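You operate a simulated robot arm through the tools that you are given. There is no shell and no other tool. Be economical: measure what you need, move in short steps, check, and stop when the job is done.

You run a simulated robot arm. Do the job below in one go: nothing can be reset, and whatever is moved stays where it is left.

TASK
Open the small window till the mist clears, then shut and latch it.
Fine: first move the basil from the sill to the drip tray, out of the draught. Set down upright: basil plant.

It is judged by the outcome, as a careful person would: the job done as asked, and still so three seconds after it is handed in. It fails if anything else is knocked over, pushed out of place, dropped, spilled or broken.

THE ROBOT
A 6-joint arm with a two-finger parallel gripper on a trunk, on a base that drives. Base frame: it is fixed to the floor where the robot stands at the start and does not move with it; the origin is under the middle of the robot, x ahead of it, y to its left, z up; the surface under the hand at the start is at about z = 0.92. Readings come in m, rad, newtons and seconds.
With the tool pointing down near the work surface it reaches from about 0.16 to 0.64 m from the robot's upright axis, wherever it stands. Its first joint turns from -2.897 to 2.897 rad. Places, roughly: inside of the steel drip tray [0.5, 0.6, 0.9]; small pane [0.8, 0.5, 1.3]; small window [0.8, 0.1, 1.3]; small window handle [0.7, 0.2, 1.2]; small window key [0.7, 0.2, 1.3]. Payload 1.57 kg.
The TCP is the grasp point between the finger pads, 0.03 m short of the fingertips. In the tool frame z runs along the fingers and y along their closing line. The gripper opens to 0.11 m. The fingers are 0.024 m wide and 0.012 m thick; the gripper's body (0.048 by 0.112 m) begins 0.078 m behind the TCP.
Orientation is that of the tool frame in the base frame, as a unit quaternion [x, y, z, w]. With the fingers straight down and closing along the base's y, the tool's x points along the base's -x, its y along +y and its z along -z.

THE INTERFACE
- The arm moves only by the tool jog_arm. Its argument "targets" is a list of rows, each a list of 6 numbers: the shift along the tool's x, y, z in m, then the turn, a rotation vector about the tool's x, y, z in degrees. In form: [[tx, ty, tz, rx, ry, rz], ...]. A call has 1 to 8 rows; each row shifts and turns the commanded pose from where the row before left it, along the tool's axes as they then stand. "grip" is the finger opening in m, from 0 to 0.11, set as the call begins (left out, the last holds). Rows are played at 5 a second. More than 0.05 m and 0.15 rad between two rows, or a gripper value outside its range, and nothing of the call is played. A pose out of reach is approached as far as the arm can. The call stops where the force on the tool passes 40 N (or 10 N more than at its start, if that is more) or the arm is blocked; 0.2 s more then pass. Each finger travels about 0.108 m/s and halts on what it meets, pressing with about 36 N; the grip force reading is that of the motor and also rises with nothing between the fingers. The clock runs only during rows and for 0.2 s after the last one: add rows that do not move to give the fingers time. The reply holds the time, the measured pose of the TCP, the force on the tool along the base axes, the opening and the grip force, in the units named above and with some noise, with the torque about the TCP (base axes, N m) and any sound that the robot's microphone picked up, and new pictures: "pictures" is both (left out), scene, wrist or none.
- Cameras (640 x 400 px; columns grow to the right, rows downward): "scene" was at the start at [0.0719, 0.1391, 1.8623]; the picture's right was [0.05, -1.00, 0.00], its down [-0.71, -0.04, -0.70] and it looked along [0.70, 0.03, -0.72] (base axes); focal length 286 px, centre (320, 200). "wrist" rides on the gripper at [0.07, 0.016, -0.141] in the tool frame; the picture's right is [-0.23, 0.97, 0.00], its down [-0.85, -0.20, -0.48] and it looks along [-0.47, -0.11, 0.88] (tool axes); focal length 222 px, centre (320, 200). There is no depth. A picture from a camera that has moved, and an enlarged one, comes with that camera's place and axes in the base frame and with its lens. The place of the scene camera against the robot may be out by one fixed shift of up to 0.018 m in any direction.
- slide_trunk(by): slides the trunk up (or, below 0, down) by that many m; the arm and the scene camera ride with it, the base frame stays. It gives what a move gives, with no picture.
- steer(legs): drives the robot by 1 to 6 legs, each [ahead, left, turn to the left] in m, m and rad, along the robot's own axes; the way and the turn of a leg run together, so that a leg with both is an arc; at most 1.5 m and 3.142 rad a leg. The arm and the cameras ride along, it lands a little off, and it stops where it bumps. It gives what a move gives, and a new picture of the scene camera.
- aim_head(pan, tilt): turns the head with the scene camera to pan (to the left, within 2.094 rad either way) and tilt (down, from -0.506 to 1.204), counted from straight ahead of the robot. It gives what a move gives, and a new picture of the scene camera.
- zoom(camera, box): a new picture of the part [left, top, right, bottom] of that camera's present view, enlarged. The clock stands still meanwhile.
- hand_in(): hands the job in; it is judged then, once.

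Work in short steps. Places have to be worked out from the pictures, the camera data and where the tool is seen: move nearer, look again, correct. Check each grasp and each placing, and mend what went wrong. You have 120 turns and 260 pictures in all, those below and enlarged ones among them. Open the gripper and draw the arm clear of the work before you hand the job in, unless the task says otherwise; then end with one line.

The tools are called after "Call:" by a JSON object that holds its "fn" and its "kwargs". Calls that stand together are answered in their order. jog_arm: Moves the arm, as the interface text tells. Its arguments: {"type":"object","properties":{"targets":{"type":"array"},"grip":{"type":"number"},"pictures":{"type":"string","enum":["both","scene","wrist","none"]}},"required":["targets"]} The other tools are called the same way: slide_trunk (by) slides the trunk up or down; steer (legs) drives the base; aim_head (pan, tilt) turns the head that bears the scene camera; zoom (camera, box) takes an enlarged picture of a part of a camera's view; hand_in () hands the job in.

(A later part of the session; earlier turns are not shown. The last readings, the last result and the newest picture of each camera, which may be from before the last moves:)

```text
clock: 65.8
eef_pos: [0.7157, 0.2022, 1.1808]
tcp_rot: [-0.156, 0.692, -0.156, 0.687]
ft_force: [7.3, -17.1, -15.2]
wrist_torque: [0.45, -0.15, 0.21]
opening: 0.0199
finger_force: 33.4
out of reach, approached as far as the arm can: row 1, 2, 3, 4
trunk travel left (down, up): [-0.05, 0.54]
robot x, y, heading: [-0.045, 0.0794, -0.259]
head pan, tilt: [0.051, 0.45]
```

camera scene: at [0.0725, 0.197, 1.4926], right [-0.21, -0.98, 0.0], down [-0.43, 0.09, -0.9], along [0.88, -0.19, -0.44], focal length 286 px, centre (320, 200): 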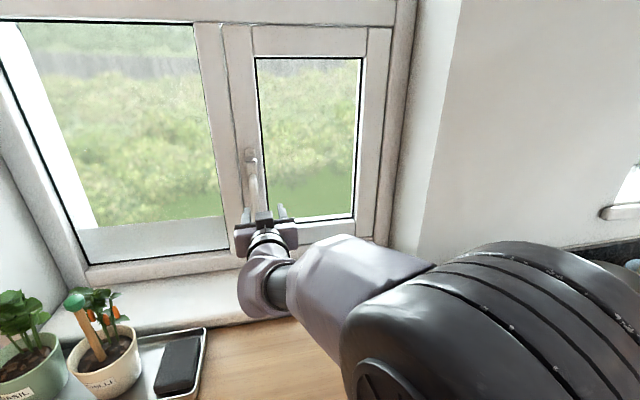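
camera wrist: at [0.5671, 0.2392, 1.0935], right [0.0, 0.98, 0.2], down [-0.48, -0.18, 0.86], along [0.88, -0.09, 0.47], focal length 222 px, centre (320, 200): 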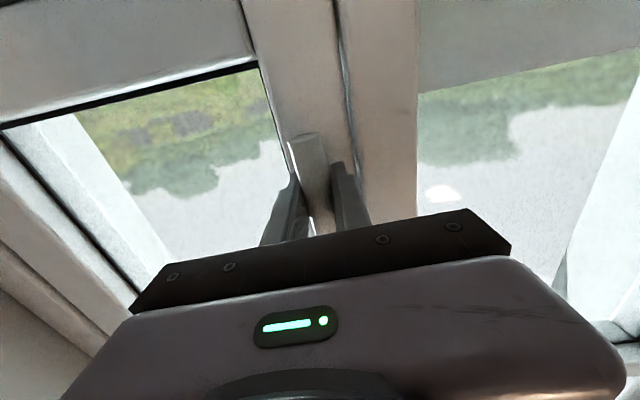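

The arm is stretched near its reach limit. Release, back off, drive the base ~10 cm closer, then continue.

Call:
{"fn": "jog_arm", "kwargs": {"targets": [[0, 0, 0, 0, 0, 0], [0, 0, 0, 0, 0, 0], [0, 0, -0.035, 0, 0, 0], [0, 0, -0.04, 0, 0, 0], [0, 0, -0.04, 0, 0, 0], [0, 0, -0.04, 0, 0, 0]], "grip": 0.06, "pictures": "none"}}

Call:
{"fn": "steer", "kwargs": {"legs": [[0.097, 0.026, 0]]}}

Call:
{"fn": "jog_arm", "kwargs": {"targets": [[0, 0, 0, 0, 0, 0]], "pictures": "wrist"}}

```text
clock: 67.2
eef_pos: [0.5573, 0.2153, 1.1886]
tcp_rot: [-0.157, 0.69, -0.154, 0.689]
ft_force: [0.3, 0.1, 0.2]
wrist_torque: [0.02, 0.0, -0.01]
opening: 0.0601
finger_force: 0.0
out of reach, approached as far as the arm can: row 3, 4
trunk travel left (down, up): [-0.05, 0.54]
robot x, y, heading: [-0.0485, 0.0837, -0.259]
head pan, tilt: [0.051, 0.45]
```

```text
clock: 68.3
eef_pos: [0.6571, 0.2168, 1.1881]
tcp_rot: [-0.158, 0.69, -0.154, 0.689]
ft_force: [0.1, 0.3, -0.5]
wrist_torque: [-0.03, -0.04, 0.0]
opening: 0.06
finger_force: 0.0
trunk travel left (down, up): [-0.05, 0.54]
robot x, y, heading: [0.0487, 0.0827, -0.256]
head pan, tilt: [0.051, 0.45]
camera scene: at [0.1705, 0.198, 1.4925], right [-0.21, -0.98, 0.0], down [-0.43, 0.09, -0.9], along [0.88, -0.19, -0.44], focal length 286 px, centre (320, 200)
```

scene: 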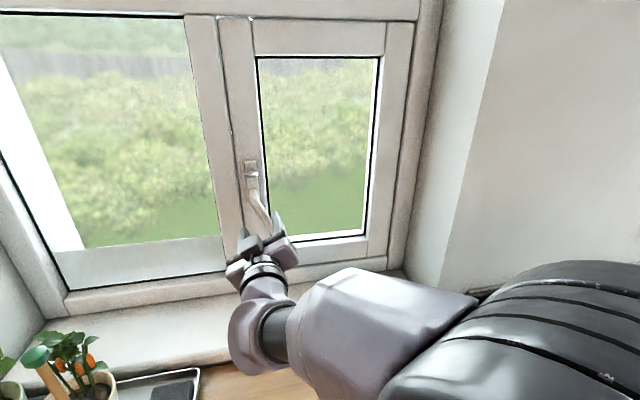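

```text
clock: 68.7
eef_pos: [0.6571, 0.2167, 1.1893]
tcp_rot: [-0.158, 0.69, -0.154, 0.689]
ft_force: [-0.7, -0.8, 0.3]
wrist_torque: [-0.01, -0.03, -0.02]
opening: 0.0599
finger_force: 0.0
trunk travel left (down, up): [-0.05, 0.54]
robot x, y, heading: [0.05, 0.0792, -0.258]
head pan, tilt: [0.051, 0.45]
camera wrist: at [0.5158, 0.2017, 1.1199], right [0.0, 0.98, -0.21], down [-0.48, 0.19, 0.86], along [0.88, 0.11, 0.47], focal length 222 px, centre (320, 200)
```

wrist: 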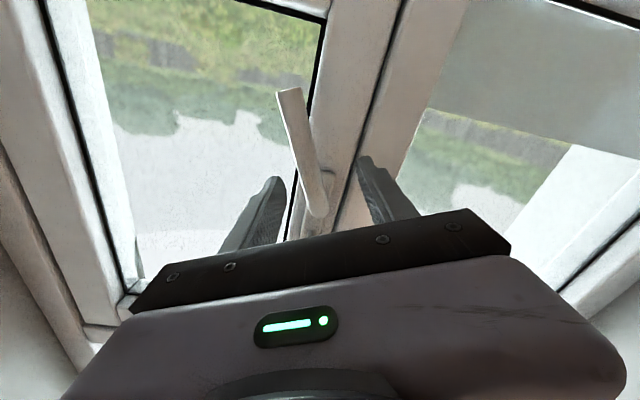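

Lever stays at ~25° and is aligned with the tool's roll. Shift onto it, advance, and grip.

Call:
{"fn": "jog_arm", "kwargs": {"targets": [[0.014, -0.008, 0, 0, 0, 0], [0.015, -0.008, 0, 0, 0, 0], [0, 0, 0.025, 0, 0, 0]], "pictures": "wrist"}}

```text
clock: 69.5
eef_pos: [0.6813, 0.2148, 1.1877]
tcp_rot: [-0.157, 0.692, -0.156, 0.687]
ft_force: [0.1, -0.4, -0.3]
wrist_torque: [0.0, 0.04, 0.01]
opening: 0.0602
finger_force: 0.0
out of reach, approached as far as the arm can: row 1, 2, 3
trunk travel left (down, up): [-0.05, 0.54]
robot x, y, heading: [0.0506, 0.0801, -0.258]
head pan, tilt: [0.051, 0.45]
camera wrist: at [0.539, 0.2005, 1.1189], right [0.0, 0.98, -0.21], down [-0.47, 0.19, 0.86], along [0.88, 0.1, 0.46], focal length 222 px, centre (320, 200)
```

wrist: 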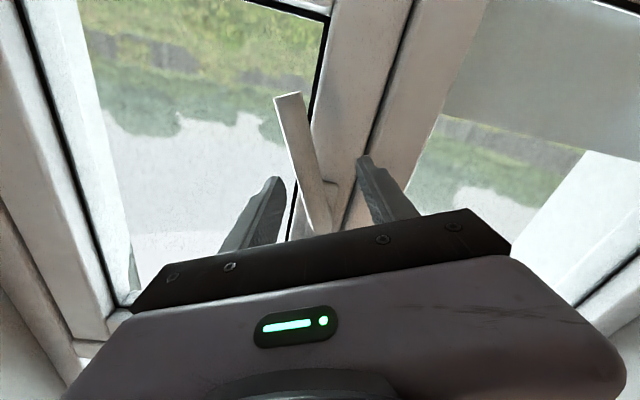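

Same limit: it's the roll/fold of the wrist here, not the distance. New approach: keep the tool unrolled and pitched down, and push the lever round with closed fingers from its left side. First back off, unroll, and set base heading straight.

Call:
{"fn": "jog_arm", "kwargs": {"targets": [[0, 0, -0.04, 0, 0, 0], [0, 0, -0.04, 0, 0, 0], [0, 0, -0.03, 0, 0, 8], [0, 0, 0, 0, 0, 8], [0, 0, 0, 0, 0, 8], [0, 0, 0, 0, 8, 0], [0, 0, 0, 0, 8, 0], [0, 0, 0, 0, 6, 0]], "grip": 0.0, "pictures": "none"}}

Call:
{"fn": "steer", "kwargs": {"legs": [[-0.05, 0, 0.25], [0, -0.07, 0]]}}

Call:
{"fn": "jog_arm", "kwargs": {"targets": [[0, 0, 0, 0, 0, 0]], "pictures": "wrist"}}

```text
clock: 71.3
eef_pos: [0.5695, 0.2149, 1.1879]
tcp_rot: [-0.01, 0.83, -0.01, 0.558]
ft_force: [-0.6, 0.2, 0.2]
wrist_torque: [0.02, -0.01, -0.01]
opening: 0.0002
finger_force: 21.3
trunk travel left (down, up): [-0.05, 0.54]
robot x, y, heading: [0.0516, 0.0785, -0.255]
head pan, tilt: [0.051, 0.45]
```

```text
clock: 73.2
eef_pos: [0.4692, 0.2749, 1.1884]
tcp_rot: [-0.112, 0.822, 0.06, 0.555]
ft_force: [-0.6, 0.2, 0.9]
wrist_torque: [0.05, -0.04, 0.02]
opening: 0.0001
finger_force: 21.0
trunk travel left (down, up): [-0.05, 0.54]
robot x, y, heading: [0.0015, 0.0183, -0.01]
head pan, tilt: [0.051, 0.45]
camera scene: at [0.0853, 0.1577, 1.4927], right [0.04, -1.0, 0.0], down [-0.43, -0.02, -0.9], along [0.9, 0.04, -0.44], focal length 286 px, centre (320, 200)
```

scene: 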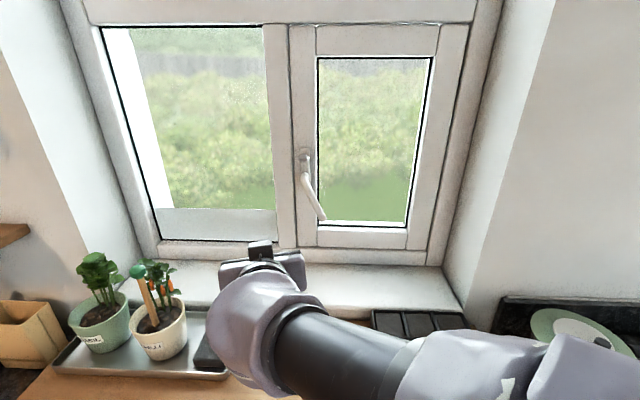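

```text
clock: 73.6
eef_pos: [0.4706, 0.2754, 1.1882]
tcp_rot: [-0.112, 0.822, 0.059, 0.555]
ft_force: [-0.5, -0.2, -0.3]
wrist_torque: [0.02, 0.01, 0.0]
opening: 0.0
finger_force: 21.4
trunk travel left (down, up): [-0.05, 0.54]
robot x, y, heading: [-0.0008, 0.0181, -0.006]
head pan, tilt: [0.051, 0.45]
camera wrist: at [0.3144, 0.2521, 1.1768], right [-0.16, 0.97, 0.18], down [-0.07, -0.2, 0.98], along [0.98, 0.15, 0.1], focal length 222 px, centre (320, 200)
```

wrist: 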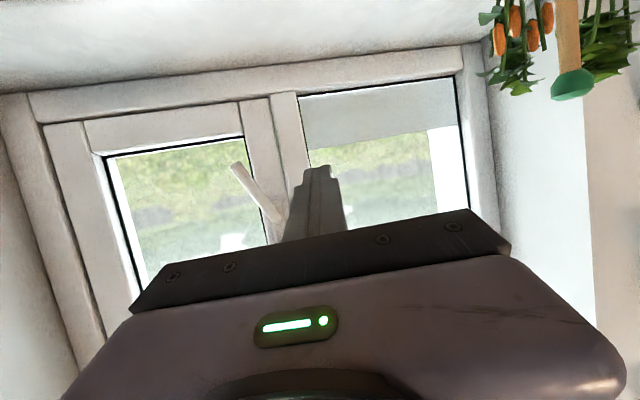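

Lever at ~25°, well visible. Move the closed fingertips to just left-below the lever's end, short of the sash.

Call:
{"fn": "jog_arm", "kwargs": {"targets": [[-0.0058, -0.0243, 0.0324, 0, 0, 0], [-0.0058, -0.0243, 0.0324, 0, 0, 0], [-0.0058, -0.0243, 0.0324, 0, 0, 0], [-0.0058, -0.0243, 0.0324, 0, 0, 0], [-0.0058, -0.0243, 0.0324, 0, 0, 0]]}}

```text
clock: 74.8
eef_pos: [0.6566, 0.1979, 1.1542]
tcp_rot: [-0.112, 0.822, 0.059, 0.555]
ft_force: [-0.2, 0.0, 0.2]
wrist_torque: [-0.01, 0.01, 0.04]
opening: 0.0
finger_force: 21.5
trunk travel left (down, up): [-0.05, 0.54]
robot x, y, heading: [-0.001, 0.0204, -0.008]
head pan, tilt: [0.051, 0.45]
camera scene: at [0.0858, 0.1583, 1.4926], right [0.04, -1.0, 0.0], down [-0.44, -0.02, -0.9], along [0.9, 0.04, -0.44], focal length 286 px, centre (320, 200)
camera wrist: at [0.5, 0.1734, 1.1434], right [-0.16, 0.97, 0.18], down [-0.07, -0.2, 0.98], along [0.98, 0.15, 0.1], focal length 222 px, centre (320, 200)
```

scene: 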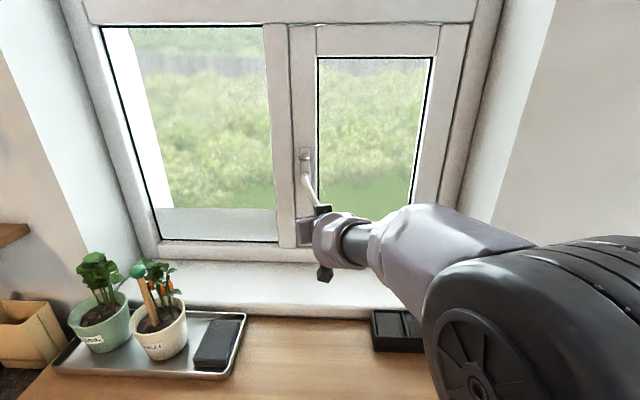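
wrist: 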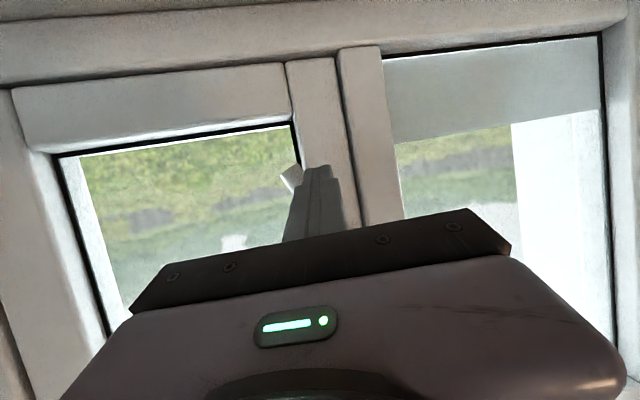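

No reach trouble now. Shift 1 cm left, then forward beside the lever.

Call:
{"fn": "jog_arm", "kwargs": {"targets": [[-0.0006, 0.0115, 0.0025, 0, 0, 0], [-0.008, -0.0074, 0.021, 0, 0, 0], [-0.008, -0.0074, 0.021, 0, 0, 0]]}}

```text
clock: 75.6
eef_pos: [0.7037, 0.206, 1.1534]
tcp_rot: [-0.112, 0.822, 0.06, 0.556]
ft_force: [0.7, 0.1, -0.2]
wrist_torque: [-0.01, -0.02, -0.02]
opening: 0.0
finger_force: 20.7
trunk travel left (down, up): [-0.05, 0.54]
robot x, y, heading: [0.0006, 0.0168, -0.008]
head pan, tilt: [0.051, 0.45]
camera scene: at [0.0859, 0.1587, 1.4925], right [0.04, -1.0, 0.0], down [-0.44, -0.02, -0.9], along [0.9, 0.04, -0.44], focal length 286 px, centre (320, 200)
camera wrist: at [0.5483, 0.1826, 1.1426], right [-0.16, 0.97, 0.18], down [-0.07, -0.2, 0.98], along [0.98, 0.15, 0.1], focal length 222 px, centre (320, 200)
```

scene: 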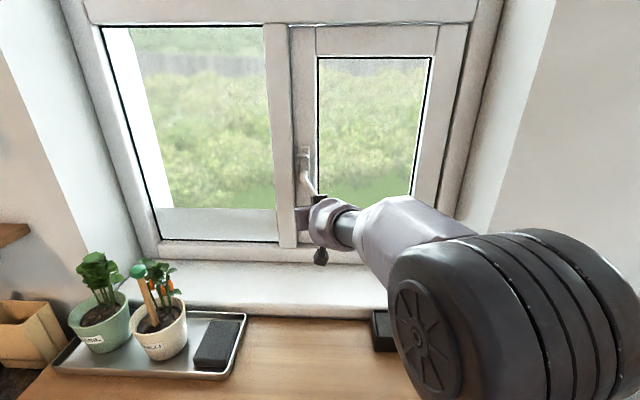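
wrist: 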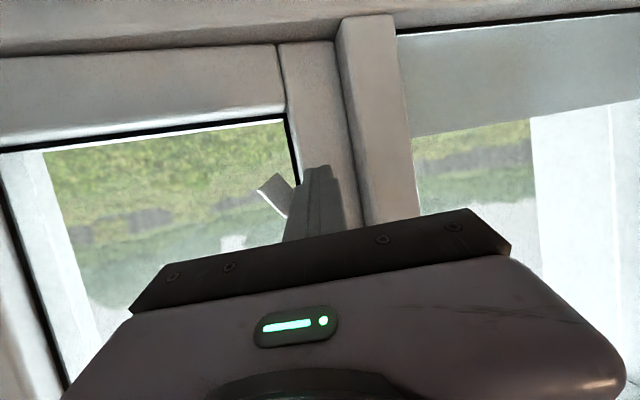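

Fingertips are left of the lever. Sweep along the arc to ~55°, watching force.

Call:
{"fn": "jog_arm", "kwargs": {"targets": [[-0.0039, -0.0162, -0.0056, 0, 0, 0], [-0.0039, -0.0162, -0.0056, 0, 0, 0], [-0.0062, -0.0111, -0.0053, 0, 0, 0], [-0.0062, -0.0111, -0.0053, 0, 0, 0]]}}

```text
clock: 76.6
eef_pos: [0.7044, 0.1504, 1.1838]
tcp_rot: [-0.112, 0.822, 0.059, 0.555]
ft_force: [-3.2, -1.9, -0.5]
wrist_torque: [0.01, -0.04, -0.02]
opening: 0.0001
finger_force: 21.6
out of reach, approached as far as the arm can: row 2, 3
trunk travel left (down, up): [-0.05, 0.54]
robot x, y, heading: [0.0033, 0.0203, -0.005]
head pan, tilt: [0.051, 0.45]
camera scene: at [0.0844, 0.1579, 1.4928], right [0.04, -1.0, 0.0], down [-0.43, -0.02, -0.9], along [0.9, 0.04, -0.43], focal length 286 px, centre (320, 200)
camera wrist: at [0.5476, 0.1267, 1.1735], right [-0.16, 0.97, 0.18], down [-0.08, -0.2, 0.98], along [0.98, 0.14, 0.11], focal length 222 px, centre (320, 200)
```

scene: 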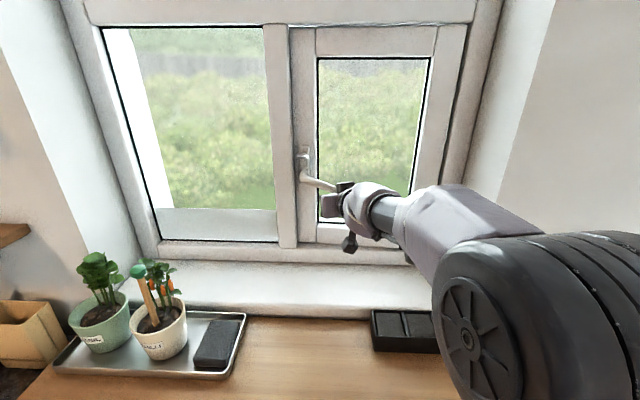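
wrist: 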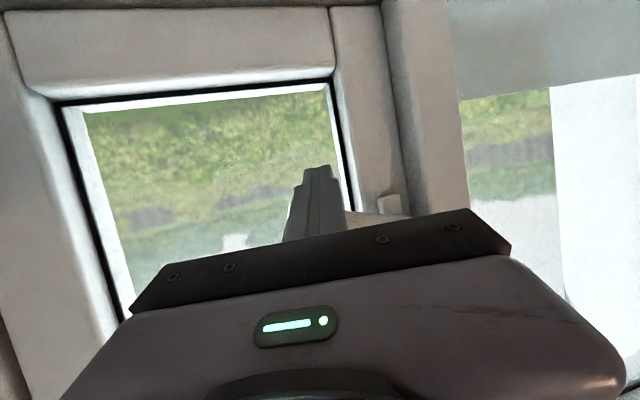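

Lever is past 60°. Continue up to 90°.

Call:
{"fn": "jog_arm", "kwargs": {"targets": [[-0.0142, -0.0108, -0.0084, 0, 0, 0], [-0.0142, -0.0108, -0.0084, 0, 0, 0], [-0.0142, -0.0108, -0.0084, 0, 0, 0]]}}

```text
clock: 77.4
eef_pos: [0.7043, 0.1281, 1.2166]
tcp_rot: [-0.119, 0.827, 0.062, 0.546]
ft_force: [-2.3, 5.7, -12.9]
wrist_torque: [0.01, 0.11, 0.1]
opening: 0.0
finger_force: 21.4
trunk travel left (down, up): [-0.05, 0.54]
robot x, y, heading: [-0.0008, 0.0216, -0.004]
head pan, tilt: [0.051, 0.45]
stopped in row 3: the force on the tool passed its limit at 50 N (the readings are from after the stop); the commanded pose is now the measured one
camera scene: at [0.0857, 0.1597, 1.4924], right [0.04, -1.0, 0.0], down [-0.44, -0.02, -0.9], along [0.9, 0.04, -0.44], focal length 286 px, centre (320, 200)
camera wrist: at [0.5485, 0.1025, 1.2098], right [-0.17, 0.97, 0.18], down [-0.05, -0.19, 0.98], along [0.98, 0.16, 0.08], focal length 222 px, centre (320, 200)
```

scene: 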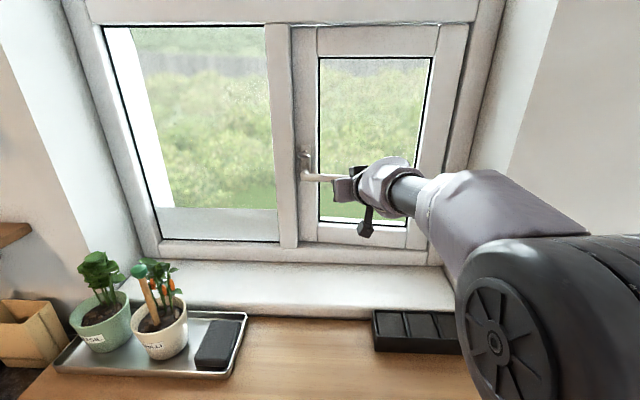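
wrist: 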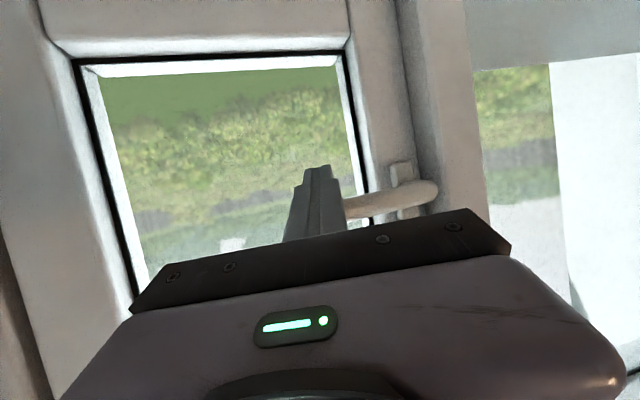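

Lever is horizontal at its stop: unlatched. To pull, I'll grip the lever with fingers closing vertically: back off, then roll the tool 90°.

Call:
{"fn": "jog_arm", "kwargs": {"targets": [[0.005, 0, -0.045, 0, 0, 0], [0, 0, -0.045, 0, 0, 0], [0, 0, 0, 0, 0, 8], [0, 0, 0, 0, 0, 8], [0, 0, 0, 0, 0, 8], [0, 0, 0, 0, 0, 8], [0, 0, 0, 0, 0, 8], [0, 0, 0, 0, 0, 8]], "grip": 0.06, "pictures": "none"}}

Call:
{"fn": "jog_arm", "kwargs": {"targets": [[0, 0, 0, 0, 0, 8], [0, 0, 0, 0, 0, 8], [0, 0, 0, 0, 0, 8], [0, 0, 0, 0, 0, 8], [0, 0, 0, 0, 0, 8]]}}

```text
clock: 79.2
eef_pos: [0.6216, 0.1051, 1.2493]
tcp_rot: [0.229, 0.801, 0.283, 0.476]
ft_force: [0.4, -0.2, -0.8]
wrist_torque: [0.02, 0.03, 0.03]
opening: 0.0598
finger_force: 0.2
trunk travel left (down, up): [-0.05, 0.54]
robot x, y, heading: [0.0011, 0.0167, -0.008]
head pan, tilt: [0.051, 0.45]
```

```text
clock: 80.4
eef_pos: [0.6147, 0.098, 1.2094]
tcp_rot: [0.489, 0.673, 0.426, 0.354]
ft_force: [0.2, -0.6, 0.6]
wrist_torque: [-0.01, -0.03, 0.0]
opening: 0.0597
finger_force: 0.1
out of reach, approached as far as the arm can: row 1, 2, 3, 4, 5
trunk travel left (down, up): [-0.05, 0.54]
robot x, y, heading: [0.0002, 0.021, -0.006]
head pan, tilt: [0.051, 0.45]
camera scene: at [0.085, 0.1588, 1.4926], right [0.04, -1.0, 0.0], down [-0.43, -0.02, -0.9], along [0.9, 0.04, -0.44], focal length 286 px, centre (320, 200)
camera wrist: at [0.4758, 0.1357, 1.2767], right [0.41, -0.06, 0.91], down [-0.27, -0.96, 0.05], along [0.87, -0.26, -0.41], focal length 222 px, centre (320, 200)
```

scene: 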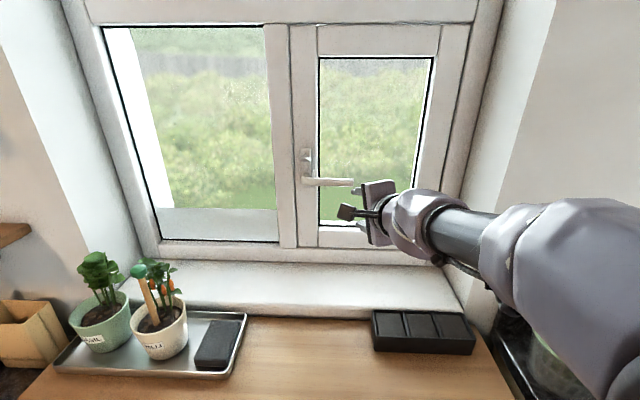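
wrist: 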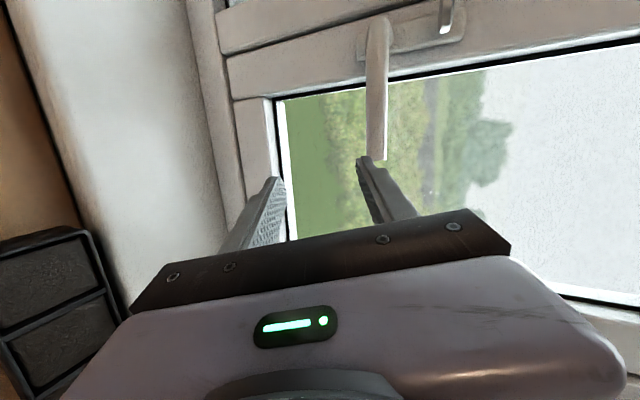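

The roll worked and the lever is nicely in view. Align with the lever (≈(0.72, 0.15, 1.24)).

Call:
{"fn": "jog_arm", "kwargs": {"targets": [[0.0073, 0.0241, 0, 0, 0, 0], [0.0073, 0.0241, 0, 0, 0, 0], [0.0073, 0.0241, 0, 0, 0, 0], [0, 0, 0.03, 0, 0, 0]]}}

```text
clock: 81.4
eef_pos: [0.6496, 0.1402, 1.2025]
tcp_rot: [0.488, 0.674, 0.427, 0.353]
ft_force: [-0.5, 0.1, 0.0]
wrist_torque: [-0.03, 0.03, 0.01]
opening: 0.0601
finger_force: 0.1
out of reach, approached as far as the arm can: row 1, 2, 3
trunk travel left (down, up): [-0.05, 0.54]
robot x, y, heading: [-0.0004, 0.0148, -0.006]
head pan, tilt: [0.051, 0.45]
camera scene: at [0.0852, 0.159, 1.4926], right [0.04, -1.0, 0.0], down [-0.43, -0.02, -0.9], along [0.9, 0.04, -0.44], focal length 286 px, centre (320, 200)
camera wrist: at [0.5103, 0.1776, 1.269], right [0.41, -0.06, 0.91], down [-0.26, -0.96, 0.05], along [0.87, -0.26, -0.41], focal length 222 px, centre (320, 200)
```

scene: 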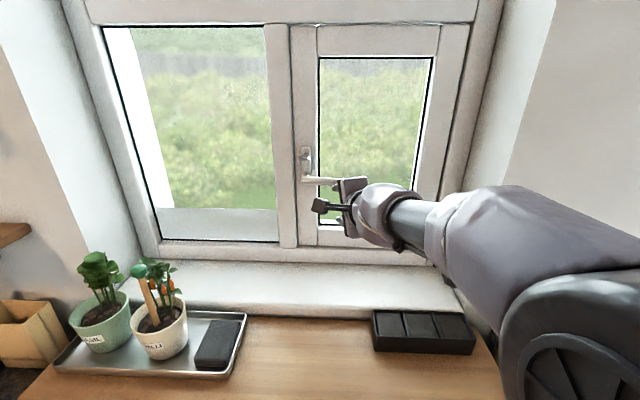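
wrist: 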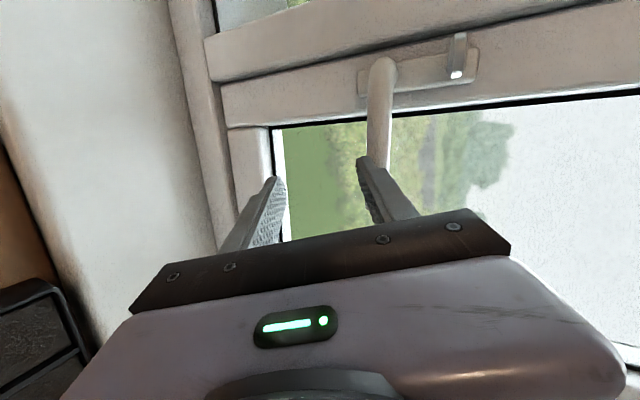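

Height lags, so use the trunk: raise 6.5 cm.

Call:
{"fn": "slide_trunk", "kwargs": {"by": 0.065}}

Call:
{"fn": "jog_arm", "kwargs": {"targets": [[0, 0, 0.02, 0, 0, 0]]}}

```text
clock: 82.4
eef_pos: [0.648, 0.1398, 1.2667]
tcp_rot: [0.488, 0.674, 0.428, 0.353]
ft_force: [-1.0, 0.3, -0.6]
wrist_torque: [0.01, 0.04, 0.01]
opening: 0.06
finger_force: 0.1
trunk travel left (down, up): [-0.115, 0.475]
robot x, y, heading: [0.0003, 0.0166, -0.01]
head pan, tilt: [0.051, 0.45]
```

```text
clock: 82.8
eef_pos: [0.6674, 0.1439, 1.258]
tcp_rot: [0.488, 0.675, 0.427, 0.354]
ft_force: [0.3, 0.1, 0.3]
wrist_torque: [0.02, -0.03, 0.01]
opening: 0.0603
finger_force: 0.0
trunk travel left (down, up): [-0.115, 0.475]
robot x, y, heading: [0.0031, 0.0235, -0.01]
head pan, tilt: [0.051, 0.45]
camera scene: at [0.0856, 0.1589, 1.5575], right [0.04, -1.0, 0.0], down [-0.44, -0.02, -0.9], along [0.9, 0.04, -0.44], focal length 286 px, centre (320, 200)
camera wrist: at [0.5282, 0.1817, 1.3253], right [0.41, -0.06, 0.91], down [-0.26, -0.96, 0.05], along [0.87, -0.26, -0.41], focal length 222 px, centre (320, 200)
```

scene: 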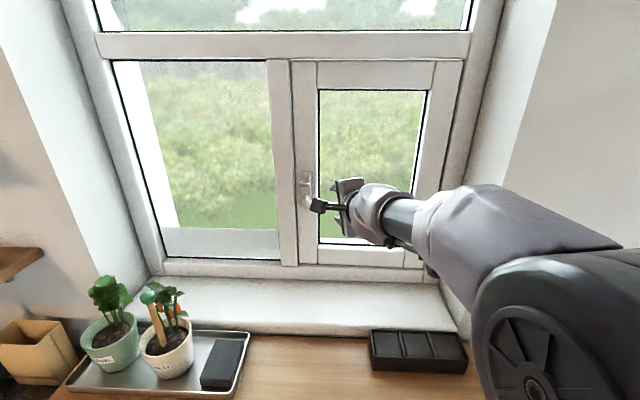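
wrist: 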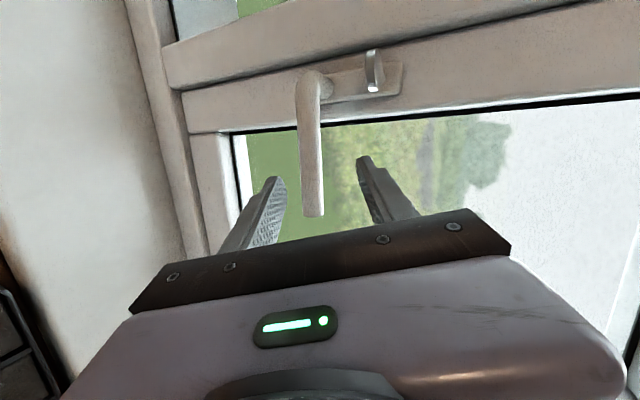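

Lever sits between the fingers. Advance 4.5 cm and grip.

Call:
{"fn": "jog_arm", "kwargs": {"targets": [[0, 0, 0.025, 0, 0, 0], [0, 0, 0.02, 0, 0, 0]], "pictures": "wrist"}}

Call:
{"fn": "jog_arm", "kwargs": {"targets": [[0, 0, 0, 0, 0, 0], [0, 0, 0, 0, 0, 0], [0, 0, 0, 0, 0, 0]], "grip": 0.0, "pictures": "wrist"}}

```text
clock: 83.4
eef_pos: [0.7083, 0.1538, 1.2432]
tcp_rot: [0.488, 0.674, 0.428, 0.353]
ft_force: [0.4, 0.0, -0.8]
wrist_torque: [-0.04, -0.03, 0.01]
opening: 0.0599
finger_force: 0.1
trunk travel left (down, up): [-0.115, 0.475]
robot x, y, heading: [-0.0008, 0.0213, -0.007]
head pan, tilt: [0.051, 0.45]
camera wrist: at [0.5688, 0.1916, 1.3088], right [0.41, -0.06, 0.91], down [-0.27, -0.96, 0.05], along [0.87, -0.26, -0.41], focal length 222 px, centre (320, 200)
```

wrist: 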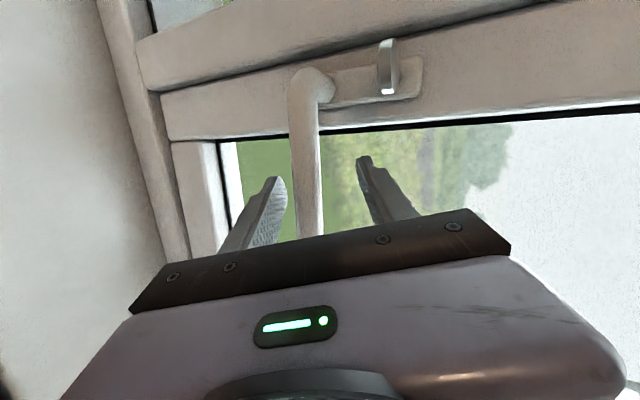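

```text
clock: 84.2
eef_pos: [0.7085, 0.1548, 1.2352]
tcp_rot: [0.49, 0.676, 0.425, 0.35]
ft_force: [0.4, 0.8, -13.9]
wrist_torque: [1.27, -0.12, 0.55]
opening: 0.0242
finger_force: 35.2
trunk travel left (down, up): [-0.115, 0.475]
robot x, y, heading: [-0.0011, 0.0201, -0.006]
head pan, tilt: [0.051, 0.45]
stopped in row 3: the force on the tool passed its limit at 41 N (the readings are from after the stop); the commanded pose is now the measured one
camera wrist: at [0.5696, 0.1919, 1.3043], right [0.42, -0.06, 0.91], down [-0.27, -0.96, 0.05], along [0.87, -0.26, -0.42], focal length 222 px, centre (320, 200)
```

wrist: 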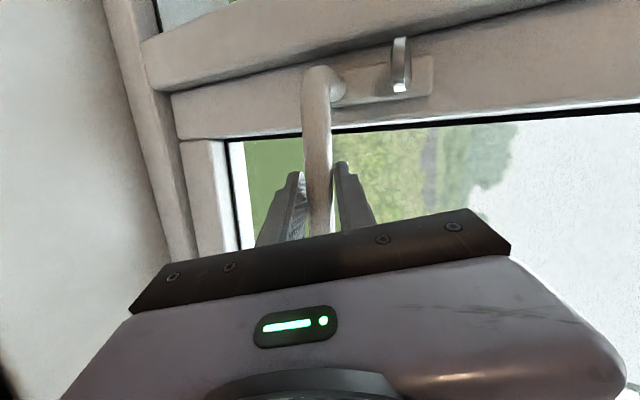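

Gripped. Pull the sash open along its hinge arc: a first 8°, in two steps.

Call:
{"fn": "jog_arm", "kwargs": {"targets": [[0.0015, -0.0063, -0.0153, -0.24, 3.68, -1.54], [0.0015, -0.0063, -0.0153, -0.24, 3.68, -1.54]]}}

```text
clock: 85.0
eef_pos: [0.6791, 0.1474, 1.2442]
tcp_rot: [0.441, 0.705, 0.452, 0.323]
ft_force: [19.7, 3.0, 5.8]
wrist_torque: [1.01, -0.33, -0.81]
opening: 0.025
finger_force: 36.1
trunk travel left (down, up): [-0.115, 0.475]
robot x, y, heading: [0.0032, 0.0182, -0.013]
head pan, tilt: [0.051, 0.45]
stopped in row 2: the force on the tool passed its limit at 43 N (the readings are from after the stop); the commanded pose is now the measured one
camera scene: at [0.0893, 0.1591, 1.5575], right [0.04, -1.0, 0.0], down [-0.44, -0.02, -0.9], along [0.9, 0.04, -0.44], focal length 286 px, centre (320, 200)
camera wrist: at [0.5359, 0.165, 1.3102], right [0.41, -0.01, 0.91], down [-0.13, -0.99, 0.05], along [0.9, -0.14, -0.41], focal length 222 px, centre (320, 200)
```

scene: 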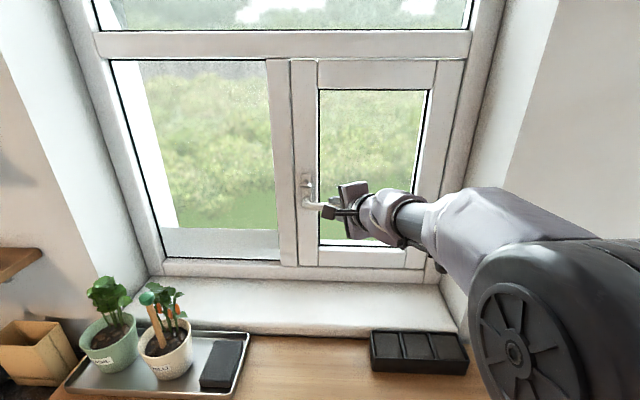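
wrist: 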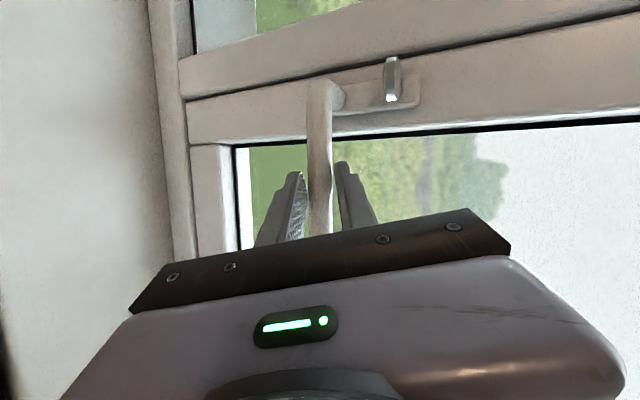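

Force limit hit; I need to see whether the sash moved at all or the fingers slid.

Call:
{"fn": "zoom", "kwargs": {"camera": "scene", "box": [260, 140, 400, 280]}}

Call:
{"fn": "zoom", "kwargs": {"camera": "wrist", "box": [250, 20, 450, 200]}}

```text
2.86 times, centred on (330, 210) of scene
camera zoom: at [0.0893, 0.1591, 1.5575], right [0.04, -1.0, 0.0], down [-0.44, -0.02, -0.9], along [0.9, 0.04, -0.44], focal length 817 px, centre (291, 171)
```

zoom: 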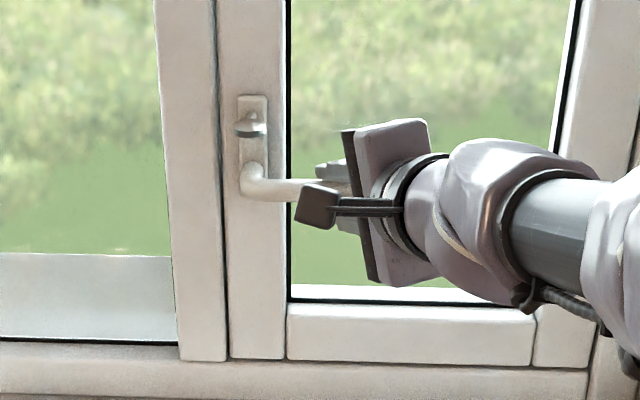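

```text
2.22 times, centred on (350, 110) of wrist
camera zoom: at [0.5359, 0.165, 1.3102], right [0.41, -0.01, 0.91], down [-0.13, -0.99, 0.05], along [0.9, -0.14, -0.41], focal length 494 px, centre (253, 400)
```

zoom: 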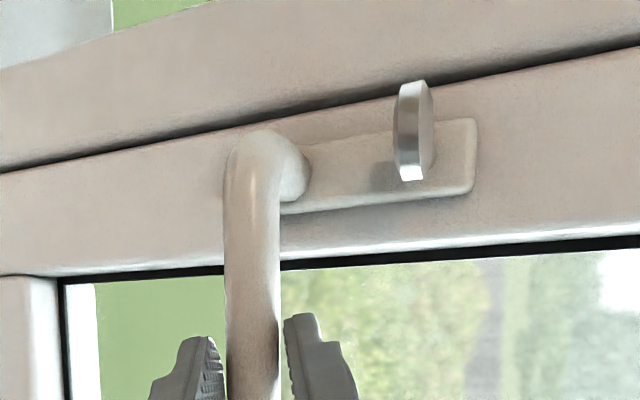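

The sash doesn't look displaced — the fingers slid. It may open outward (key-lock casement handle) or be held by the key. I'll release, back off and test a gentle push on the stile below the handle plate.

Call:
{"fn": "jog_arm", "kwargs": {"targets": [[0, 0, 0, 0, 0, 0], [0, 0, -0.035, 0, 0, 0], [0, 0, -0.035, 0, 0, 0]], "grip": 0.06}}

```text
clock: 85.8
eef_pos: [0.6137, 0.1233, 1.2722]
tcp_rot: [0.441, 0.704, 0.452, 0.325]
ft_force: [0.8, -0.3, 0.1]
wrist_torque: [0.0, -0.01, 0.01]
opening: 0.0601
finger_force: 0.1
trunk travel left (down, up): [-0.115, 0.475]
robot x, y, heading: [0.0013, 0.0186, -0.009]
head pan, tilt: [0.051, 0.45]
camera scene: at [0.0849, 0.1587, 1.5577], right [0.04, -1.0, 0.0], down [-0.43, -0.02, -0.9], along [0.9, 0.04, -0.43], focal length 286 px, centre (320, 200)
camera wrist: at [0.4702, 0.1398, 1.3374], right [0.41, -0.01, 0.91], down [-0.13, -0.99, 0.05], along [0.9, -0.14, -0.41], focal length 222 px, centre (320, 200)
```

scene: 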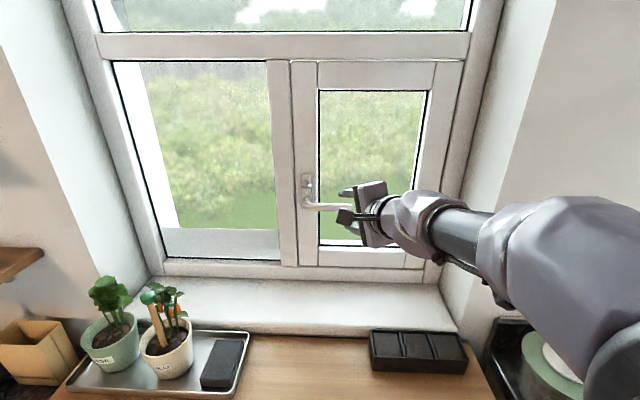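
wrist: 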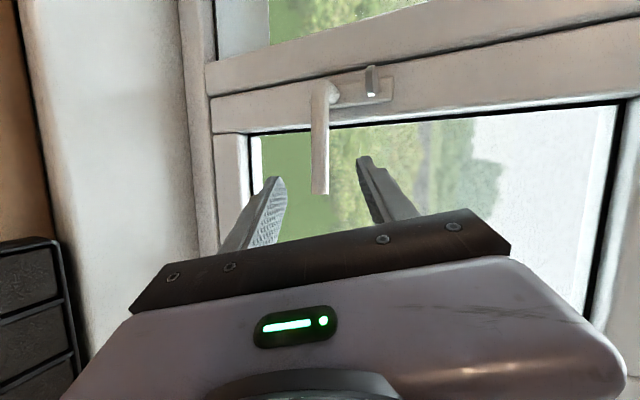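

Zoom to judge the sash/frame relation and lever angle.

Call:
{"fn": "zoom", "kwargs": {"camera": "wrist", "box": [200, 50, 440, 210]}}

Call:
{"fn": "zoom", "kwargs": {"camera": "scene", "box": [260, 40, 490, 290]}}

```text
2.50 times, centred on (320, 130) of wrist
camera zoom: at [0.4702, 0.1398, 1.3374], right [0.41, -0.01, 0.91], down [-0.13, -0.99, 0.05], along [0.9, -0.14, -0.41], focal length 555 px, centre (320, 375)
```

zoom: 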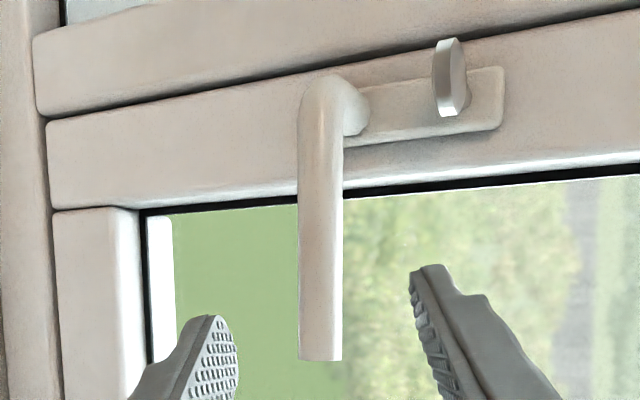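

```text
1.60 times, centred on (375, 165) of scene
camera zoom: at [0.0849, 0.1587, 1.5577], right [0.04, -1.0, 0.0], down [-0.43, -0.02, -0.9], along [0.9, 0.04, -0.43], focal length 457 px, centre (232, 256)
```

zoom: 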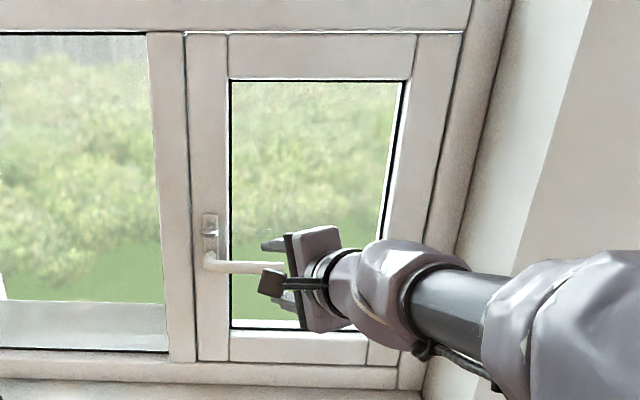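

Lever is at 90°, sash flush. Do the gentle push test: close fingers and place the tips on the stile below the plate.

Call:
{"fn": "slide_trunk", "kwargs": {"by": -0.11}}

Call:
{"fn": "jog_arm", "kwargs": {"targets": [[0.015, 0.004, 0.006, 0, 0, 0], [0.025, 0.006, 0.01, 0, 0, 0], [0.02, 0.004, 0.02, 0, 0, 0], [0, 0, 0.03, 0, 0, 0]], "grip": 0.0}}

```text
clock: 87.2
eef_pos: [0.6154, 0.1219, 1.1625]
tcp_rot: [0.441, 0.705, 0.452, 0.324]
ft_force: [-0.5, 0.2, -0.4]
wrist_torque: [-0.03, -0.02, 0.02]
opening: 0.0602
finger_force: 0.0
trunk travel left (down, up): [-0.005, 0.585]
robot x, y, heading: [0.0023, 0.0212, -0.009]
head pan, tilt: [0.051, 0.45]
```

```text
clock: 88.2
eef_pos: [0.6529, 0.204, 1.1451]
tcp_rot: [0.44, 0.705, 0.452, 0.324]
ft_force: [-0.1, 0.1, -1.2]
wrist_torque: [-0.05, -0.01, 0.01]
opening: 0.0
finger_force: 21.8
trunk travel left (down, up): [-0.005, 0.585]
robot x, y, heading: [0.0044, 0.0191, -0.007]
head pan, tilt: [0.051, 0.45]
camera scene: at [0.0859, 0.1591, 1.4476], right [0.04, -1.0, 0.0], down [-0.44, -0.02, -0.9], along [0.9, 0.04, -0.44], focal length 286 px, centre (320, 200)
camera wrist: at [0.5094, 0.2217, 1.2104], right [0.41, -0.01, 0.91], down [-0.13, -0.99, 0.05], along [0.9, -0.14, -0.41], focal length 222 px, centre (320, 200)
```

scene: 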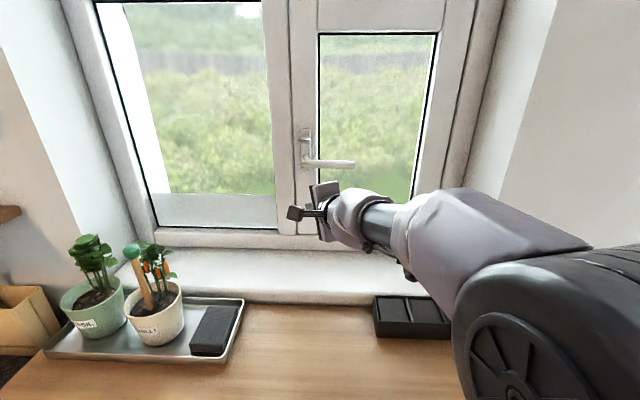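
wrist: 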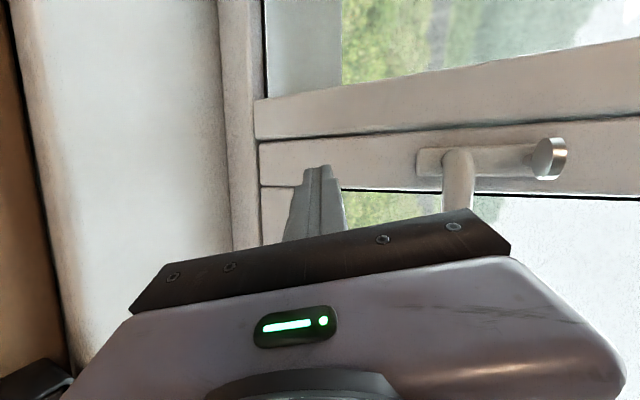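

Tips are 6 cm from the stile. Move straight +x to contact and see if it gives.

Call:
{"fn": "jog_arm", "kwargs": {"targets": [[-0.0101, 0.0083, 0.0214, 0, 0, 0], [-0.0101, 0.0083, 0.0214, 0, 0, 0], [-0.004, 0.0033, 0.0085, 0, 0, 0]], "pictures": "none"}}

Call:
{"fn": "jog_arm", "kwargs": {"targets": [[-0.004, 0.0033, 0.0085, 0, 0, 0], [-0.002, 0.0017, 0.0043, 0, 0, 0]], "pictures": "wrist"}}

```text
clock: 89.0
eef_pos: [0.7058, 0.2029, 1.1328]
tcp_rot: [0.438, 0.703, 0.454, 0.328]
ft_force: [-0.5, 0.0, -0.6]
wrist_torque: [-0.01, -0.03, -0.02]
opening: 0.0
finger_force: 21.1
out of reach, approached as far as the arm can: row 2, 3
trunk travel left (down, up): [-0.005, 0.585]
robot x, y, heading: [-0.0004, 0.0186, -0.011]
head pan, tilt: [0.051, 0.45]
```

```text
clock: 89.6
eef_pos: [0.7165, 0.2031, 1.1271]
tcp_rot: [0.439, 0.703, 0.454, 0.327]
ft_force: [-1.6, 1.0, 1.0]
wrist_torque: [-0.01, -0.05, 0.03]
opening: 0.0
finger_force: 21.2
out of reach, approached as far as the arm can: row 1
trunk travel left (down, up): [-0.005, 0.585]
robot x, y, heading: [0.0019, 0.0187, -0.007]
head pan, tilt: [0.051, 0.45]
camera wrist: at [0.5724, 0.2202, 1.1916], right [0.4, -0.01, 0.92], down [-0.13, -0.99, 0.05], along [0.91, -0.14, -0.4], focal length 222 px, centre (320, 200)
```

wrist: 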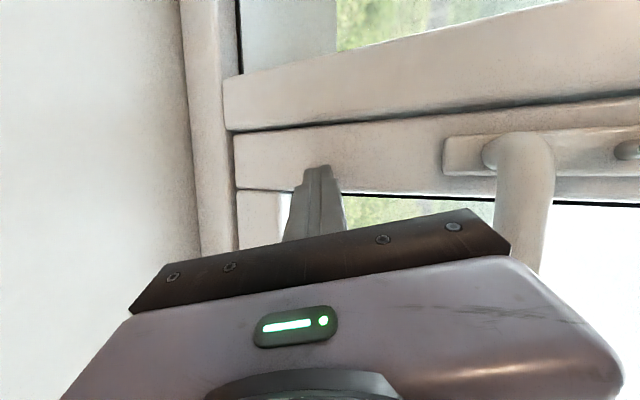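

Contact is imminent. Push on in 5 mm steps.

Call:
{"fn": "jog_arm", "kwargs": {"targets": [[-0.002, 0.0017, 0.0043, 0, 0, 0], [-0.002, 0.0017, 0.0043, 0, 0, 0]], "pictures": "none"}}

Call:
{"fn": "jog_arm", "kwargs": {"targets": [[-0.002, 0.0017, 0.0043, 0, 0, 0], [-0.002, 0.0017, 0.0043, 0, 0, 0]], "pictures": "both"}}

```text
clock: 90.2
eef_pos: [0.7224, 0.2025, 1.1219]
tcp_rot: [0.438, 0.703, 0.454, 0.327]
ft_force: [-2.6, 0.0, 1.8]
wrist_torque: [0.0, -0.04, -0.03]
opening: 0.0
finger_force: 21.3
out of reach, approached as far as the arm can: row 1
trunk travel left (down, up): [-0.005, 0.585]
robot x, y, heading: [0.0009, 0.0178, -0.008]
head pan, tilt: [0.051, 0.45]
```

```text
clock: 90.8
eef_pos: [0.7296, 0.2026, 1.1184]
tcp_rot: [0.439, 0.702, 0.455, 0.327]
ft_force: [-2.0, 1.5, 1.9]
wrist_torque: [0.04, -0.1, 0.09]
opening: 0.0003
finger_force: 21.1
out of reach, approached as far as the arm can: row 1, 2
trunk travel left (down, up): [-0.005, 0.585]
robot x, y, heading: [0.0041, 0.019, -0.016]
head pan, tilt: [0.051, 0.45]
camera scene: at [0.085, 0.1591, 1.4476], right [0.04, -1.0, 0.0], down [-0.43, -0.02, -0.9], along [0.9, 0.04, -0.43], focal length 286 px, centre (320, 200)
camera wrist: at [0.5855, 0.2195, 1.1836], right [0.4, -0.01, 0.92], down [-0.13, -0.99, 0.05], along [0.91, -0.14, -0.4], focal length 222 px, centre (320, 200)
```

scene: 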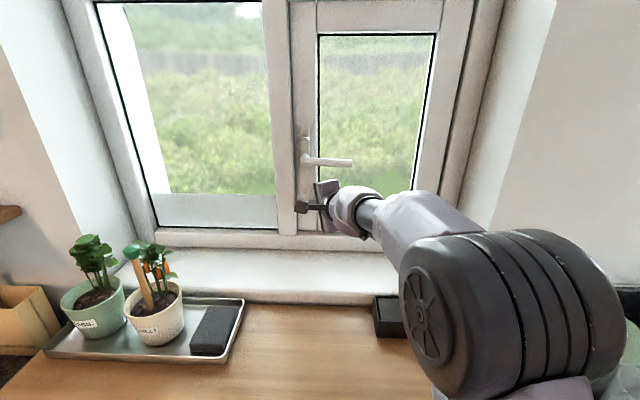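
wrist: 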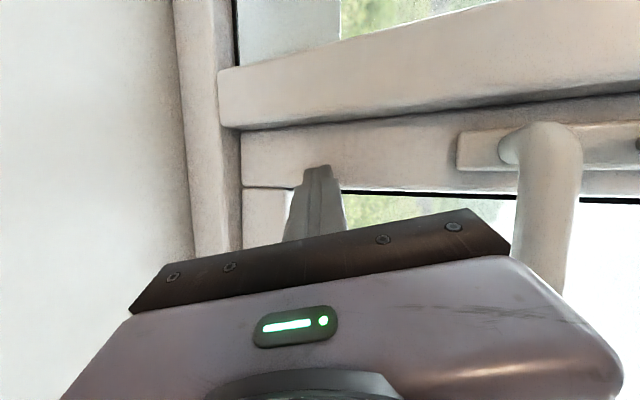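

The sash gives with only ~2 N: it opens outward. Push it further by driving the base 5 cm ahead (was fine there earlier).

Call:
{"fn": "steer", "kwargs": {"legs": [[0.05, 0, 0]]}}

Call:
{"fn": "zoom", "kwargs": {"camera": "scene", "box": [60, 0, 500, 275]}}

```text
clock: 91.7
eef_pos: [0.7796, 0.2018, 1.1179]
tcp_rot: [0.439, 0.703, 0.454, 0.327]
ft_force: [-0.1, -0.4, 0.1]
wrist_torque: [-0.01, 0.03, 0.01]
opening: 0.0
finger_force: 21.8
trunk travel left (down, up): [-0.005, 0.585]
robot x, y, heading: [0.0536, 0.0184, -0.008]
head pan, tilt: [0.051, 0.45]
camera scene: at [0.1359, 0.1586, 1.4476], right [0.04, -1.0, 0.0], down [-0.44, -0.02, -0.9], along [0.9, 0.04, -0.44], focal length 286 px, centre (320, 200)
```

scene: 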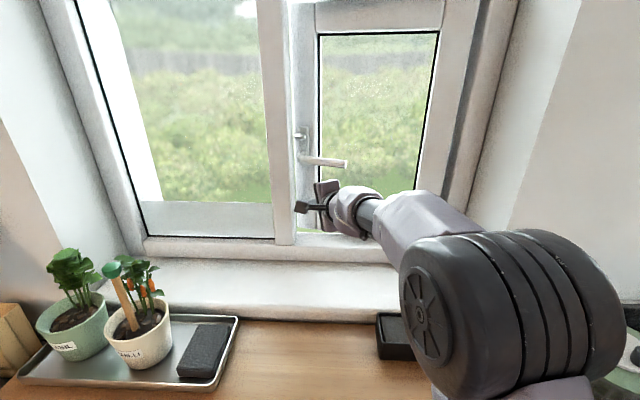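

```text
1.45 times, centred on (280, 138) of scene
camera zoom: at [0.1359, 0.1586, 1.4476], right [0.04, -1.0, 0.0], down [-0.44, -0.02, -0.9], along [0.9, 0.04, -0.44], focal length 416 px, centre (378, 291)
```

zoom: 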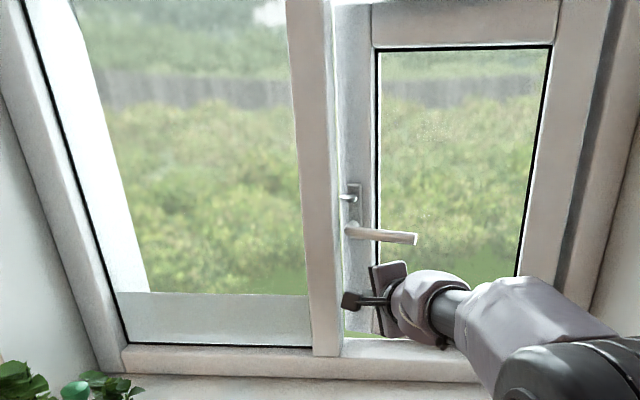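

The window is open ~6 cm; the panes look misty. Push it somewhat further with the arm.

Call:
{"fn": "jog_arm", "kwargs": {"targets": [[-0.0101, 0.0083, 0.0214, 0, 0, 0], [-0.0101, 0.0083, 0.0214, 0, 0, 0], [-0.0101, 0.0083, 0.0214, 0, 0, 0], [-0.0101, 0.0083, 0.0214, 0, 0, 0]]}}

```text
clock: 92.7
eef_pos: [0.8398, 0.1964, 1.0769]
tcp_rot: [0.438, 0.701, 0.457, 0.33]
ft_force: [0.3, 0.9, -0.4]
wrist_torque: [0.01, 0.02, 0.01]
opening: 0.0
finger_force: 21.2
out of reach, approached as far as the arm can: row 1, 2, 3, 4
trunk travel left (down, up): [-0.005, 0.585]
robot x, y, heading: [0.0497, 0.0177, -0.008]
head pan, tilt: [0.051, 0.45]
camera scene: at [0.1358, 0.1587, 1.4475], right [0.04, -1.0, 0.0], down [-0.44, -0.02, -0.9], along [0.9, 0.04, -0.44], focal length 286 px, centre (320, 200)
camera wrist: at [0.6949, 0.2144, 1.1387], right [0.39, -0.01, 0.92], down [-0.13, -0.99, 0.04], along [0.91, -0.14, -0.39], focal length 222 px, centre (320, 200)
```

scene: 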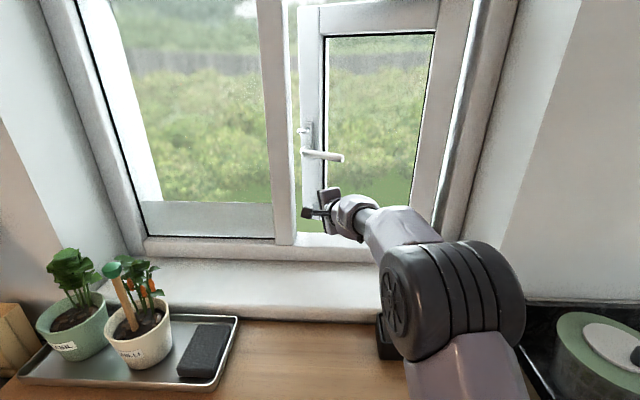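
wrist: 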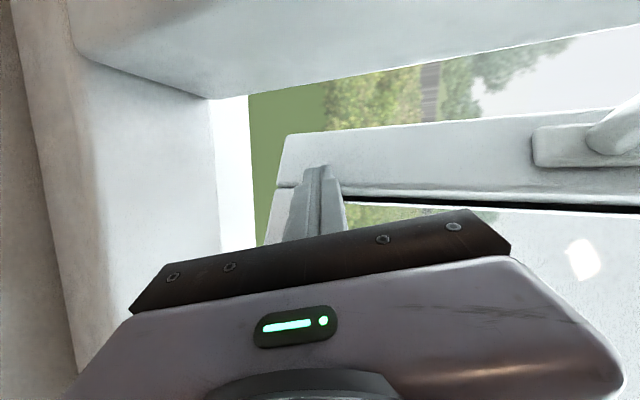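

Open ~24°. Hold and wait for the mist to clear.

Call:
{"fn": "jog_arm", "kwargs": {"targets": [[0, 0, 0, 0, 0, 0], [0, 0, 0, 0, 0, 0], [0, 0, 0, 0, 0, 0], [0, 0, 0, 0, 0, 0], [0, 0, 0, 0, 0, 0], [0, 0, 0, 0, 0, 0], [0, 0, 0, 0, 0, 0], [0, 0, 0, 0, 0, 0]], "pictures": "none"}}

Call:
{"fn": "jog_arm", "kwargs": {"targets": [[0, 0, 0, 0, 0, 0], [0, 0, 0, 0, 0, 0], [0, 0, 0, 0, 0, 0], [0, 0, 0, 0, 0, 0], [0, 0, 0, 0, 0, 0], [0, 0, 0, 0, 0, 0], [0, 0, 0, 0, 0, 0], [0, 0, 0, 0, 0, 0]], "pictures": "scene"}}

```text
clock: 94.5
eef_pos: [0.8377, 0.1963, 1.0763]
tcp_rot: [0.438, 0.7, 0.457, 0.33]
ft_force: [0.2, 0.2, 0.6]
wrist_torque: [0.02, 0.01, -0.01]
opening: 0.0
finger_force: 21.0
trunk travel left (down, up): [-0.005, 0.585]
robot x, y, heading: [0.0518, 0.0195, -0.012]
head pan, tilt: [0.051, 0.45]
```

```text
clock: 96.3
eef_pos: [0.838, 0.1962, 1.0768]
tcp_rot: [0.437, 0.701, 0.457, 0.33]
ft_force: [-0.5, -0.5, -0.1]
wrist_torque: [0.01, 0.0, 0.0]
opening: 0.0
finger_force: 21.4
trunk travel left (down, up): [-0.005, 0.585]
robot x, y, heading: [0.0532, 0.0194, -0.004]
head pan, tilt: [0.051, 0.45]
camera scene: at [0.1355, 0.1585, 1.4476], right [0.04, -1.0, 0.0], down [-0.43, -0.02, -0.9], along [0.9, 0.04, -0.44], focal length 286 px, centre (320, 200)
```

scene: 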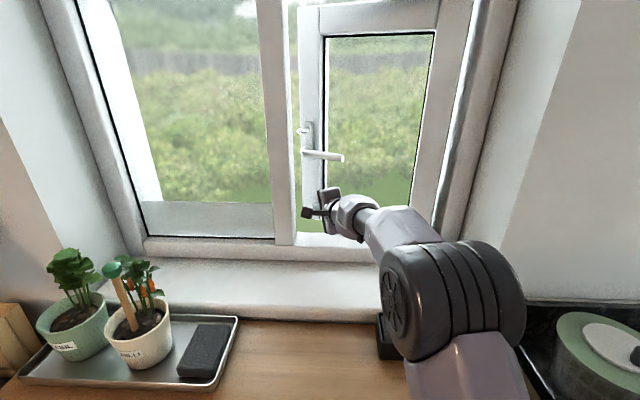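

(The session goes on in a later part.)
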